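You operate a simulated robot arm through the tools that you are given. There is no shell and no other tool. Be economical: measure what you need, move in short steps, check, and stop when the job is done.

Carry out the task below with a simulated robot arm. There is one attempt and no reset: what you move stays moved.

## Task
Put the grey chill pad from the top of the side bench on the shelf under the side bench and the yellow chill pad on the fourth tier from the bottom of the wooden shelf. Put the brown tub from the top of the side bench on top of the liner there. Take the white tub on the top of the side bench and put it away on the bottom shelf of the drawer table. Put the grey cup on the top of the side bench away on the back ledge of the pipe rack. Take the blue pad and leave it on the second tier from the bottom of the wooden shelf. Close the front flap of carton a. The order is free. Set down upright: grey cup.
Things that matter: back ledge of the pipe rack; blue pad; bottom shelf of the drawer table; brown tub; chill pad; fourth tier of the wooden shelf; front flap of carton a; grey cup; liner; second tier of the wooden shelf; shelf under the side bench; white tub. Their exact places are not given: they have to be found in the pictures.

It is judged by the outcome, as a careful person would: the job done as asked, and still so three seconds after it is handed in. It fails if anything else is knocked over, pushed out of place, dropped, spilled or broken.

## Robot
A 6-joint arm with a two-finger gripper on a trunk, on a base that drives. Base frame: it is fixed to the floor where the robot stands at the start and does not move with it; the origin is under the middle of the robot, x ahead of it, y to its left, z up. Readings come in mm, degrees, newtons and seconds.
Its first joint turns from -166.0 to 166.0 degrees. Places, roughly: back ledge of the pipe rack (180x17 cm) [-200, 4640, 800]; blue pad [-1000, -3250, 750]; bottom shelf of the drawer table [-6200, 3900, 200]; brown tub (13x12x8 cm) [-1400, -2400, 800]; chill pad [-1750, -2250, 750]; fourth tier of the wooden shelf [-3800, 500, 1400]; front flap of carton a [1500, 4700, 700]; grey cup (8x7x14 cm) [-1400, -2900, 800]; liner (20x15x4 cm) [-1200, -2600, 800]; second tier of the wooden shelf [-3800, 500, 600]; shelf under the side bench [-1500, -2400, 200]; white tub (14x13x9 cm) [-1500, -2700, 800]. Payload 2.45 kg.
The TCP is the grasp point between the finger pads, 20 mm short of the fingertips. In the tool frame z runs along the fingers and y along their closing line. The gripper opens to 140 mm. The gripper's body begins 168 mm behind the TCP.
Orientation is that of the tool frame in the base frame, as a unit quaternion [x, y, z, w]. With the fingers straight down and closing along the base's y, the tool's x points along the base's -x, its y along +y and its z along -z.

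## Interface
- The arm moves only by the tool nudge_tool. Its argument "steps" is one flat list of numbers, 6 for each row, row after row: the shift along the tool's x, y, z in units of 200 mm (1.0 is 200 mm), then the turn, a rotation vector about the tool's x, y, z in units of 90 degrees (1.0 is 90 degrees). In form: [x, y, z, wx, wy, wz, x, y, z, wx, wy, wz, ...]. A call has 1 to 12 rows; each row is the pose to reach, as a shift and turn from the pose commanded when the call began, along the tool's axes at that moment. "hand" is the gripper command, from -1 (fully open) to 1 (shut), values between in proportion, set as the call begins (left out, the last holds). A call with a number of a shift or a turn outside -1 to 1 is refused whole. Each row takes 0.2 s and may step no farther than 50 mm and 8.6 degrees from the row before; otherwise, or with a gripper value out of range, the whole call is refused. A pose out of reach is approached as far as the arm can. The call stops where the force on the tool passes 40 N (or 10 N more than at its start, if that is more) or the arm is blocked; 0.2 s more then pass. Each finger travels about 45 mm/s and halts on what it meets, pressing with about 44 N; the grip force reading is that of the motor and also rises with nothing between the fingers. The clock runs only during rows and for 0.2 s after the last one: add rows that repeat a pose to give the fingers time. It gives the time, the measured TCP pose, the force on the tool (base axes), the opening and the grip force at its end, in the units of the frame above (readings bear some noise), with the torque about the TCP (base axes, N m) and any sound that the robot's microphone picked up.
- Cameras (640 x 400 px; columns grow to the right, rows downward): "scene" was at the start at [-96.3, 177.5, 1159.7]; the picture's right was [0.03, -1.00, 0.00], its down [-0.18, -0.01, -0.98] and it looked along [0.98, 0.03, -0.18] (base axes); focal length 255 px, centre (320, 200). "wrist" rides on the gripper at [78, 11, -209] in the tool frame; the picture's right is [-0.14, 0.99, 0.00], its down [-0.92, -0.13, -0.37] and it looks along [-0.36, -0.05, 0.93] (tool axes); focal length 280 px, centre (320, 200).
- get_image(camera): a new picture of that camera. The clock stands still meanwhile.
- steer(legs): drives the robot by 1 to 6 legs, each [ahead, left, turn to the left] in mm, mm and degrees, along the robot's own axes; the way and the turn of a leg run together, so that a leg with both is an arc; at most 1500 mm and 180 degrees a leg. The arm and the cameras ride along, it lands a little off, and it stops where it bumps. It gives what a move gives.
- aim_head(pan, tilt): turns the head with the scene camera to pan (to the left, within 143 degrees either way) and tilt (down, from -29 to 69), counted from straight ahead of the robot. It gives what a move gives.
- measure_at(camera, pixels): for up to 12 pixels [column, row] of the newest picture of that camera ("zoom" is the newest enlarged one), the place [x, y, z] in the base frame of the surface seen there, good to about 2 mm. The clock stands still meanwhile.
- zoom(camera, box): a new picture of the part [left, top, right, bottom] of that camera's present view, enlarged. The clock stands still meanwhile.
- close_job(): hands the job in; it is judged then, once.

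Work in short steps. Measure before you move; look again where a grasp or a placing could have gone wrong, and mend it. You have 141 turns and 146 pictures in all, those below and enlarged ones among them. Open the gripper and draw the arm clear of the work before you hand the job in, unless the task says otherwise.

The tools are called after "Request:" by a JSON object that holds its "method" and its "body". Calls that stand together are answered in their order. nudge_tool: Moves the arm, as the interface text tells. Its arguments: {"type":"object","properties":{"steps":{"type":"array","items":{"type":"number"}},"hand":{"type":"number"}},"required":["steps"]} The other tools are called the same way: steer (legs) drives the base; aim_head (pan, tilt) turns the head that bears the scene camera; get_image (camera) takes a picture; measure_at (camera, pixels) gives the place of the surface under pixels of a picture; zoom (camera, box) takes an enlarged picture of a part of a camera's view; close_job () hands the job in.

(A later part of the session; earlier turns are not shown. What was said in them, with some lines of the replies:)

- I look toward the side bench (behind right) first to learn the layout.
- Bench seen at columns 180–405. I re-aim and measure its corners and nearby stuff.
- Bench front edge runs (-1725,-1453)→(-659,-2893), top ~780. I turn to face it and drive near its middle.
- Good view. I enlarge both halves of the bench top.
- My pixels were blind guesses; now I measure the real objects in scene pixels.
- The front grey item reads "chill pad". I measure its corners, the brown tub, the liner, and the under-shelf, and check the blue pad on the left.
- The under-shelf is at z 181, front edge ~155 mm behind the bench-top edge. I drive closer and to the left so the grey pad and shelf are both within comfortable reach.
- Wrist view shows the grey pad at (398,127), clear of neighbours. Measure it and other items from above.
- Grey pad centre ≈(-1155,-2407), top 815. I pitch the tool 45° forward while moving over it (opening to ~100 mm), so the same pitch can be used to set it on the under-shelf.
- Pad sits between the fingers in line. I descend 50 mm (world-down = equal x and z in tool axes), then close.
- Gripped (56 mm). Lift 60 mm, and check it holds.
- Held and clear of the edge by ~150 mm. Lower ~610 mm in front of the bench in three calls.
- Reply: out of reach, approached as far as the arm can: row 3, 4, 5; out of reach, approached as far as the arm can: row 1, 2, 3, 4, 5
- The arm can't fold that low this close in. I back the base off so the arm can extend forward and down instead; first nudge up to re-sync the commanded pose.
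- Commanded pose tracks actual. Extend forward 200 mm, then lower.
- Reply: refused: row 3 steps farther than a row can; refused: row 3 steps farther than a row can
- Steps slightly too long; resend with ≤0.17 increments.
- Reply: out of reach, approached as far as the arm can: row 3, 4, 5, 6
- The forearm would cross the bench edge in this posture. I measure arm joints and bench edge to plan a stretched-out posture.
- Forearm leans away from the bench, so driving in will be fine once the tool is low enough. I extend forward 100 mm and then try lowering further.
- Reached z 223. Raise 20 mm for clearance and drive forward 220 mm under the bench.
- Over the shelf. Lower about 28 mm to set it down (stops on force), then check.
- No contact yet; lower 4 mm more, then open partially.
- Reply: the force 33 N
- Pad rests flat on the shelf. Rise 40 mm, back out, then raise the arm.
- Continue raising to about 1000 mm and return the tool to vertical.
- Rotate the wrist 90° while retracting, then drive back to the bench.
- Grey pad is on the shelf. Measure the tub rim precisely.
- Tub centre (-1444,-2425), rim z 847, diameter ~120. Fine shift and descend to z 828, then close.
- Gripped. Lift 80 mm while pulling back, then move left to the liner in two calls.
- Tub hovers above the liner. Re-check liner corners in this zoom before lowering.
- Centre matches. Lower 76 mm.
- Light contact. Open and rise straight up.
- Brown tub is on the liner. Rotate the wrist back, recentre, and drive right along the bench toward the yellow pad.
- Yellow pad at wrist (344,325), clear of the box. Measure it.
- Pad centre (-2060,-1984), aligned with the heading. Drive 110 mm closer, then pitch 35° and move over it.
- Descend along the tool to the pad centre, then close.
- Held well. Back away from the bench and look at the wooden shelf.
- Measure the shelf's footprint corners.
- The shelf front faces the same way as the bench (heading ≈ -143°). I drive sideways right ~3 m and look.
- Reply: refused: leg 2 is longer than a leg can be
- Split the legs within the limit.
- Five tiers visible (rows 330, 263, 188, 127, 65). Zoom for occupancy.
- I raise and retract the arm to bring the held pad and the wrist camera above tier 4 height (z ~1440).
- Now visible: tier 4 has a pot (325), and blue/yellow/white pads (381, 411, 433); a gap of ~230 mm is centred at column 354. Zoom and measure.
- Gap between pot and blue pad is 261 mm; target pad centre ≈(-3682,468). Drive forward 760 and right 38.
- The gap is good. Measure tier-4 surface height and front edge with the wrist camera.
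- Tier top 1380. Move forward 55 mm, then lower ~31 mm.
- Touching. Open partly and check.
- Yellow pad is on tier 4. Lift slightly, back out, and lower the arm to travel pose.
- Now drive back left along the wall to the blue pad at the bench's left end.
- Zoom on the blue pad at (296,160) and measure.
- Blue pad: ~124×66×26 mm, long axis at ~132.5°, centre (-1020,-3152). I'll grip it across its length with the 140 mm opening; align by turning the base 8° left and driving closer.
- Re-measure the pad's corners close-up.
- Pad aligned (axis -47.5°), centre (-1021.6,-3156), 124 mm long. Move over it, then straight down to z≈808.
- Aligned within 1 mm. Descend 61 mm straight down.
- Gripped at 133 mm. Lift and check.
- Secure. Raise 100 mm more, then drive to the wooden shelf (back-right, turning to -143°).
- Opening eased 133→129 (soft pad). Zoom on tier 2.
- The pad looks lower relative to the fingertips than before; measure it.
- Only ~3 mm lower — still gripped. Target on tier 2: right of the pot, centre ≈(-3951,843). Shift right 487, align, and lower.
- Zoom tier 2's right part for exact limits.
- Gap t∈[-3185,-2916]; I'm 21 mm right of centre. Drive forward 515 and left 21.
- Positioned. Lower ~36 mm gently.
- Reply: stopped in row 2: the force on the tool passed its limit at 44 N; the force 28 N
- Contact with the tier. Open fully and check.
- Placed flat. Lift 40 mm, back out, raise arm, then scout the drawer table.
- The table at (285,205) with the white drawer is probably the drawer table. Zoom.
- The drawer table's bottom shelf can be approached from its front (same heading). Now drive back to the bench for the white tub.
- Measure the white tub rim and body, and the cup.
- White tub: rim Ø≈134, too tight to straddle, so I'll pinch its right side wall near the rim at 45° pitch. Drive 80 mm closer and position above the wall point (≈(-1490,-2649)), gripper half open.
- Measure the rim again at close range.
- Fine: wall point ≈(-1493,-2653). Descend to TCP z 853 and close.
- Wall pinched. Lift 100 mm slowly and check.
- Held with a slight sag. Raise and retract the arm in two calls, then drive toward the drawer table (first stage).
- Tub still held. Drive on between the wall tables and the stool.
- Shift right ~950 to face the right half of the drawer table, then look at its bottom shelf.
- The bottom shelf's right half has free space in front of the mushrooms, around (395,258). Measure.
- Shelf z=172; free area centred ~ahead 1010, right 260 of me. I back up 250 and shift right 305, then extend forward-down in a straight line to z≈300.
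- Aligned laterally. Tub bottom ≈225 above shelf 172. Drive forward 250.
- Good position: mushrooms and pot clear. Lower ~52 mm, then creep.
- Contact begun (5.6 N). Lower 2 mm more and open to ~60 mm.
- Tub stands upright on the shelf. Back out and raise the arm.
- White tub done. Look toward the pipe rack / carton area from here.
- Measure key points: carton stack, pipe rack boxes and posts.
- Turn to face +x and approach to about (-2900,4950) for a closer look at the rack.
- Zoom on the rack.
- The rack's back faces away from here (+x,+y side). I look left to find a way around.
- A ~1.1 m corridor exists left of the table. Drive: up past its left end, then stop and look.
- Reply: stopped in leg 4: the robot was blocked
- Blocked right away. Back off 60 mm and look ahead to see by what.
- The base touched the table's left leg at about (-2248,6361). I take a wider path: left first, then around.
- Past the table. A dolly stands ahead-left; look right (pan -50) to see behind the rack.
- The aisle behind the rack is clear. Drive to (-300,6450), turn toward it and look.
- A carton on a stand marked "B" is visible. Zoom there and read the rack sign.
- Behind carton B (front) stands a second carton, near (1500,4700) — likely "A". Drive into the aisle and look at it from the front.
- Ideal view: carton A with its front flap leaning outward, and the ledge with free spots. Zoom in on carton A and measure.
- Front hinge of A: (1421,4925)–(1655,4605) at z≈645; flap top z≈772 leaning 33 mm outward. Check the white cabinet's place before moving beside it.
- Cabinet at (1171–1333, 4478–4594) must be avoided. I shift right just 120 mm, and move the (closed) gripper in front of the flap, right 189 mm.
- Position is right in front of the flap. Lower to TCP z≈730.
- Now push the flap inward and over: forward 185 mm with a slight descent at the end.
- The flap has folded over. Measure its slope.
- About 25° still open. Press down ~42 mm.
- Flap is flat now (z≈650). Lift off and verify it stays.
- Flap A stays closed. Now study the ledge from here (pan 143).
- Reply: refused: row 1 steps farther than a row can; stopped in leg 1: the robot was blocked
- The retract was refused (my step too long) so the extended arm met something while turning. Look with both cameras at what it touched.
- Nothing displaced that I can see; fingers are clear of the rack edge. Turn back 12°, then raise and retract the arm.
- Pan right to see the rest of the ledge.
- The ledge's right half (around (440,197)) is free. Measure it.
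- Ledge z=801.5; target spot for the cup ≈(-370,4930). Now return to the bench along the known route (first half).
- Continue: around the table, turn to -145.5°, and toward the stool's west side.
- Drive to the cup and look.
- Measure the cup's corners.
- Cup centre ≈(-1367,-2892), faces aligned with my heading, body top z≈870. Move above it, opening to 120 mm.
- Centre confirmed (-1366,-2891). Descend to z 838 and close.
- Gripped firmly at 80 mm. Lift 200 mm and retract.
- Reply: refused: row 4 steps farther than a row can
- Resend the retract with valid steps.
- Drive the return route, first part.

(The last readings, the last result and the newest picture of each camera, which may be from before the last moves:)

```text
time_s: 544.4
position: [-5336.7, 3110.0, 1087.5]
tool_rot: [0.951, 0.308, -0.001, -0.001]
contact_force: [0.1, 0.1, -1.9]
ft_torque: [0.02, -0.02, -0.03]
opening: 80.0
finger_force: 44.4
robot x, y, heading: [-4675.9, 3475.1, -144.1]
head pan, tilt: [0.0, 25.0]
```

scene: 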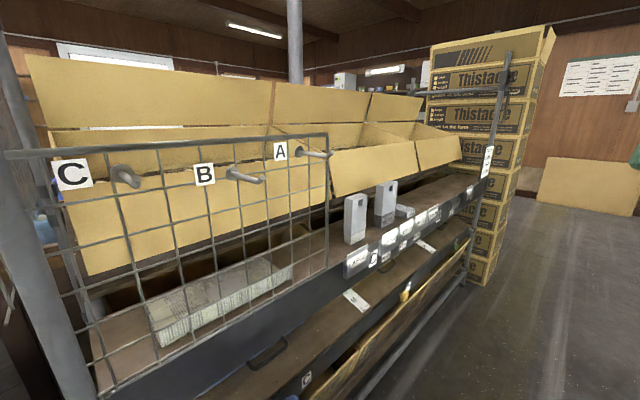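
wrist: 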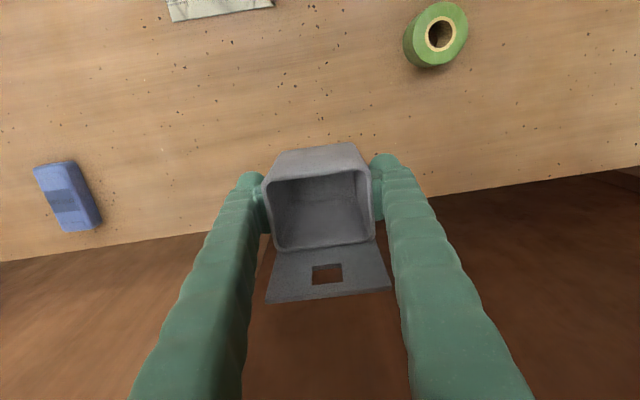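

Request:
{"method": "steer", "body": {"legs": [[-797, -836, 0], [-768, 321, 0], [-768, 321, 0], [0, 0, -161.5], [679, 378, 0], [679, 378, 0]]}}

```text
time_s: 572.6
position: [-2157.9, 7075.6, 1088.3]
tool_rot: [-0.447, 0.895, 0.0, 0.0]
contact_force: [-0.5, 0.2, -0.6]
ft_torque: [-0.04, -0.02, -0.01]
opening: 79.8
finger_force: 43.7
robot x, y, heading: [-2680.9, 6532.6, 53.1]
head pan, tilt: [0.0, 25.0]
```

Request:
{"method": "steer", "body": {"legs": [[619, 44, 0], [577, -608, 0], [0, 0, -53.1], [1212, -702, 0], [450, -550, 0], [0, 0, -142.8]]}}

Request:
{"method": "get_image", "body": {"camera": "scene"}}

```text
time_s: 598.5
position: [-495.8, 5528.5, 1087.1]
tool_rot: [0.949, 0.316, -0.001, 0.0]
contact_force: [0.5, -0.2, -1.1]
ft_torque: [-0.01, -0.03, -0.01]
opening: 80.0
finger_force: 44.0
robot x, y, heading: [157.1, 5907.8, -143.2]
head pan, tilt: [0.0, 25.0]
```

```text
24 pictures are left
```

scene: 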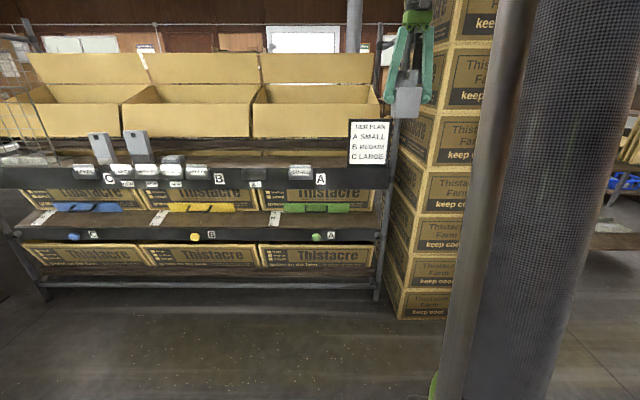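

Good vantage. Zoom on the ledge and verify the spot.

Request:
{"method": "zoom", "body": {"camera": "scene", "box": [150, 110, 350, 230]}}

Request:
{"method": "measure_at", "body": {"camera": "scene", "pixels": [[240, 160], [240, 155], [270, 160], [215, 160], [240, 130], [240, 100], [300, 172], [190, 165], [240, 168], [240, 150]]}}

```text
3.20 times, centred on (250, 170) of scene
```

zoom: 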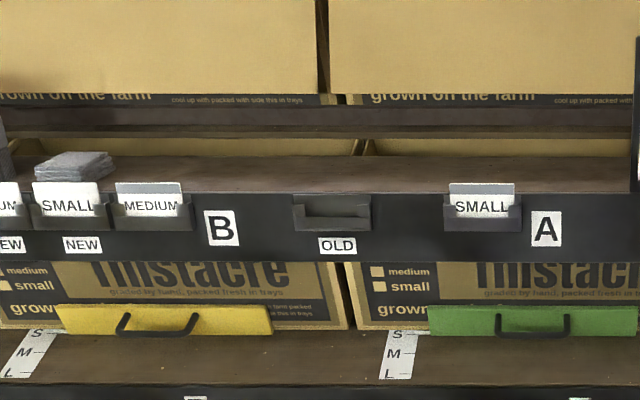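

```text
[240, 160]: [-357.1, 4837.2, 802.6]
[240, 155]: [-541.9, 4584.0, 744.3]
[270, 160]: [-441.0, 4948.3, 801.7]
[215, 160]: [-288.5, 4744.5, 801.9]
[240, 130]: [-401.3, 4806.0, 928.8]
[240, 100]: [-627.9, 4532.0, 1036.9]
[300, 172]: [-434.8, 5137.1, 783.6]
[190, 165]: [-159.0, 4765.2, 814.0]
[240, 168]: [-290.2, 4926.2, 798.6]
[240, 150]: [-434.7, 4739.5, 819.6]
```

The spot between the "OLD" and "SMALL" tags is free: target (-442,5026). Drive left 435, ahead 250.

Request:
{"method": "steer", "body": {"legs": [[0, 435, 0], [250, 0, 0.4]]}}

Request:
{"method": "get_image", "body": {"camera": "wrist"}}

```text
time_s: 602.5
position: [-435.6, 5032.8, 1088.3]
tool_rot: [0.947, 0.32, -0.001, -0.001]
contact_force: [-0.1, 0.3, -0.1]
ft_torque: [-0.01, -0.02, -0.01]
opening: 80.1
finger_force: 44.1
robot x, y, heading: [211.7, 5411.3, -142.6]
head pan, tilt: [0.0, 25.0]
```

```text
22 pictures are left
```

wrist: 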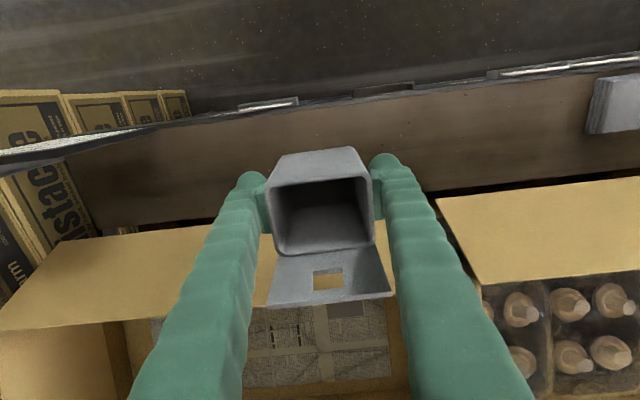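

Check ledge edges and carton front relative to the cup.

Request:
{"method": "measure_at", "body": {"camera": "wrist", "pixels": [[230, 120], [230, 165], [440, 120], [420, 180], [200, 232], [450, 200], [230, 200], [270, 102]]}}

```text
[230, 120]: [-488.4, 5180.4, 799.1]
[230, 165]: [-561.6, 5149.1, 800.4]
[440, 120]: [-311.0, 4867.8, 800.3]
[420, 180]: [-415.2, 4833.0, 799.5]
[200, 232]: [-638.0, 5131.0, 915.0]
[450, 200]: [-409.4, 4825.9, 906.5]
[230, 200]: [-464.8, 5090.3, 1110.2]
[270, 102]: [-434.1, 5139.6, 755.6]
```

Ledge spans d 2593–2745+, cup at 2660–2735 with carton 60 mm behind. Lower in two stages.

Request:
{"method": "nudge_tool", "body": {"steps": [0, 0, 0.24, 0, 0, 0, 0, 0, 0.48, 0, 0, 0, 0, 0, 0.72, 0, 0, 0, 0, 0, 0.95, 0, 0, 0]}}

Request:
{"method": "nudge_tool", "body": {"steps": [0, 0, 0.1, 0, 0, 0, 0, 0, 0.17, 0, 0, 0]}}

Request:
{"method": "get_image", "body": {"camera": "wrist"}}

```text
time_s: 603.5
position: [-437.1, 5032.9, 896.5]
tool_rot: [0.947, 0.32, -0.001, 0.0]
contact_force: [0.0, 0.3, -2.1]
ft_torque: [-0.01, -0.03, 0.0]
opening: 80.1
finger_force: 44.2
robot x, y, heading: [214.0, 5414.8, -142.6]
head pan, tilt: [0.0, 25.0]
```

```text
time_s: 604.1
position: [-437.6, 5032.4, 862.8]
tool_rot: [0.948, 0.319, -0.002, 0.0]
contact_force: [-0.5, 0.4, -0.7]
ft_torque: [-0.03, -0.01, 0.0]
opening: 80.0
finger_force: 44.2
robot x, y, heading: [219.3, 5415.2, -142.7]
head pan, tilt: [0.0, 25.0]
```

```text
21 pictures are left
```

wrist: 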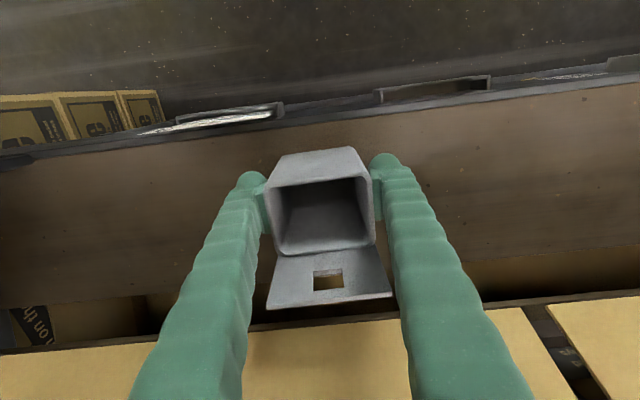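

Good placement on the ledge. Creep down until contact, then open moderately.

Request:
{"method": "nudge_tool", "body": {"steps": [0, 0, 0.012, 0, 0, 0, 0, 0, 0.024, 0, 0, 0]}}

```text
time_s: 604.7
position: [-436.8, 5033.1, 858.6]
tool_rot: [0.947, 0.32, 0.0, 0.0]
contact_force: [-0.2, 0.2, 0.0]
ft_torque: [-0.03, 0.0, 0.0]
opening: 80.1
finger_force: 43.6
robot x, y, heading: [213.5, 5414.1, -142.7]
head pan, tilt: [0.0, 25.0]
```

Request:
{"method": "nudge_tool", "body": {"steps": [0, 0, 0.007, 0, 0, 0, 0, 0, 0.013, 0, 0, 0]}}

```text
time_s: 605.4
position: [-438.1, 5032.1, 858.5]
tool_rot: [0.948, 0.32, -0.002, 0.0]
contact_force: [3.6, 1.4, 17.5]
ft_torque: [-0.16, -0.28, 0.03]
opening: 79.9
finger_force: 44.4
robot x, y, heading: [216.6, 5411.6, -142.7]
head pan, tilt: [0.0, 25.0]
stopped in row 2: the force on the tool passed its limit at 41 N (the readings are from after the stop); the commanded pose is now the measured one
```

Contact with the ledge. Open to ~115 mm, then rise and check.

Request:
{"method": "nudge_tool", "body": {"steps": [0, 0, 0, 0, 0, 0, 0, 0, 0, 0, 0, 0, 0, 0, 0, 0, 0, 0, 0, 0, 0, 0, 0, 0], "hand": -0.65}}

Request:
{"method": "nudge_tool", "body": {"steps": [0, 0, -0.2, 0, 0, 0, 0, 0, -0.4, 0, 0, 0, 0, 0, -0.6, 0, 0, 0, 0, 0, -0.8, 0, 0, 0, 0, 0, -1.0, 0, 0, 0]}}

Request:
{"method": "get_image", "body": {"camera": "wrist"}}

Request:
{"method": "zoom", "body": {"camera": "scene", "box": [220, 80, 460, 240]}}

```text
time_s: 606.4
position: [-438.2, 5033.1, 857.5]
tool_rot: [0.947, 0.32, 0.0, -0.001]
contact_force: [0.2, 0.7, -0.3]
ft_torque: [-0.01, -0.02, 0.0]
opening: 115.7
finger_force: 0.1
robot x, y, heading: [213.7, 5414.2, -142.8]
head pan, tilt: [0.0, 25.0]
```

```text
time_s: 607.6
position: [-437.6, 5033.3, 1059.3]
tool_rot: [0.947, 0.32, -0.001, -0.001]
contact_force: [0.1, 0.2, 0.4]
ft_torque: [0.01, 0.01, -0.02]
opening: 115.2
finger_force: 0.1
robot x, y, heading: [211.2, 5416.3, -142.6]
head pan, tilt: [0.0, 25.0]
```

```text
20 pictures are left
```

wrist: 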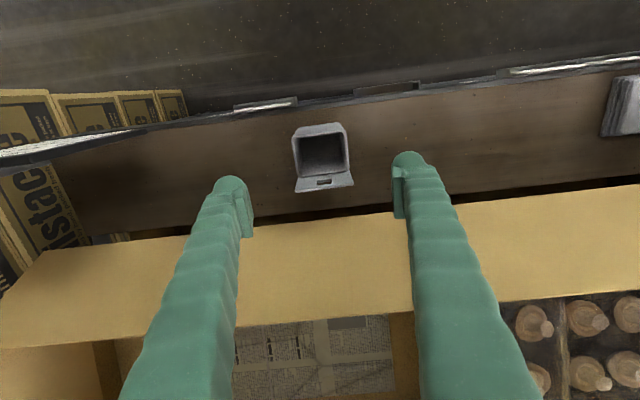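

```text
2.50 times, centred on (340, 160) of scene
```

zoom: 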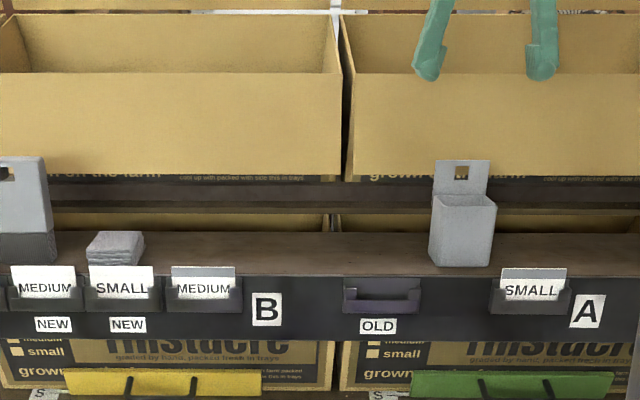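

The cup stands upright on the ledge. Back off, and take a last look at carton A.

Request:
{"method": "steer", "body": {"legs": [[-250, 0, 0]]}}

Request:
{"method": "aim_head", "body": {"pan": 120, "tilt": 18}}

Request:
{"method": "get_image", "body": {"camera": "scene"}}

```text
time_s: 609.4
position: [-239.4, 5182.6, 1058.6]
tool_rot: [0.947, 0.321, -0.001, 0.0]
contact_force: [-0.5, 0.6, -1.0]
ft_torque: [-0.03, 0.0, -0.01]
opening: 115.6
finger_force: 0.1
robot x, y, heading: [415.4, 5561.2, -142.7]
head pan, tilt: [0.0, 25.0]
```

```text
time_s: 611.4
position: [-238.6, 5183.4, 1057.5]
tool_rot: [0.948, 0.32, -0.002, 0.0]
contact_force: [-0.1, 0.8, -0.1]
ft_torque: [0.01, -0.05, 0.01]
opening: 115.6
finger_force: 0.0
robot x, y, heading: [411.6, 5558.9, -142.7]
head pan, tilt: [120.0, 18.0]
```

```text
18 pictures are left
```

scene: 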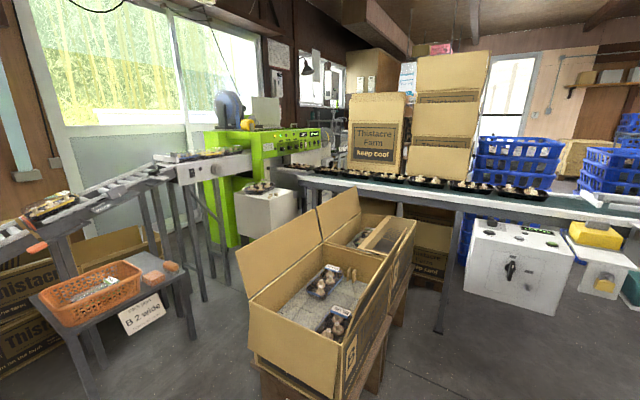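

Carton A's flap appears closed; zoom to verify A and that B is unchanged.

Request:
{"method": "zoom", "body": {"camera": "scene", "box": [230, 180, 430, 390]}}

Request:
{"method": "measure_at", "body": {"camera": "scene", "pixels": [[378, 232], [372, 238], [408, 225], [388, 262], [380, 300], [340, 345], [295, 330], [350, 230]]}}

```text
1.90 times, centred on (330, 285) of scene
```

zoom: 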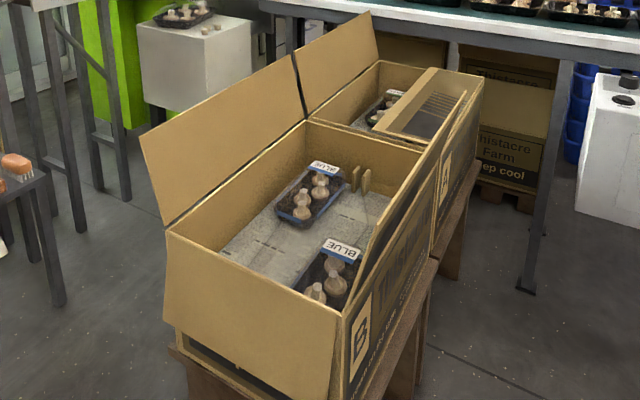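

```text
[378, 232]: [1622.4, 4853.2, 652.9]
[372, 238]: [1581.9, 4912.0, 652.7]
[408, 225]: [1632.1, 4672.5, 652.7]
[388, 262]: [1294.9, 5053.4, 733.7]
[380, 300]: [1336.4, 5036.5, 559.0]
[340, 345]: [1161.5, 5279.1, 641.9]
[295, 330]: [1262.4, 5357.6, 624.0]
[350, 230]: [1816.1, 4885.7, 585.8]
```

Carton A's front flap lies flat at z≈653 and carton B's flap is still up. The gripper is open and clear, so I hand the job in.

Request:
{"method": "close_job", "body": {}}

```text
The job is handed in.
```

I finished all seven parts of the job and handed it in. Each placement looked right in the last picture I took of it.

- **Grey chill pad:** it lies flat on the shelf under the side bench.
- **Yellow chill pad:** it is on the fourth tier of the wooden shelf, between a pot and a blue tape roll.
- **Brown tub:** it stands on the liner on the side bench.
- **White tub:** it stands upright on the bottom shelf of the drawer table, in front of the mushrooms.
- **Grey cup:** it stands upright on the back ledge of the pipe rack.
- **Blue pad:** it lies flat on the second tier of the wooden shelf, to the right of the pot.
- **Carton A:** the front flap is shut and lay flat at the last check.

Two bumps happened on the way. The base stopped once, apparently against a leg of the table near the carton stack. The extended arm also stopped once while I was turning beside the pipe rack. In the pictures taken afterwards I saw nothing knocked over or out of place.
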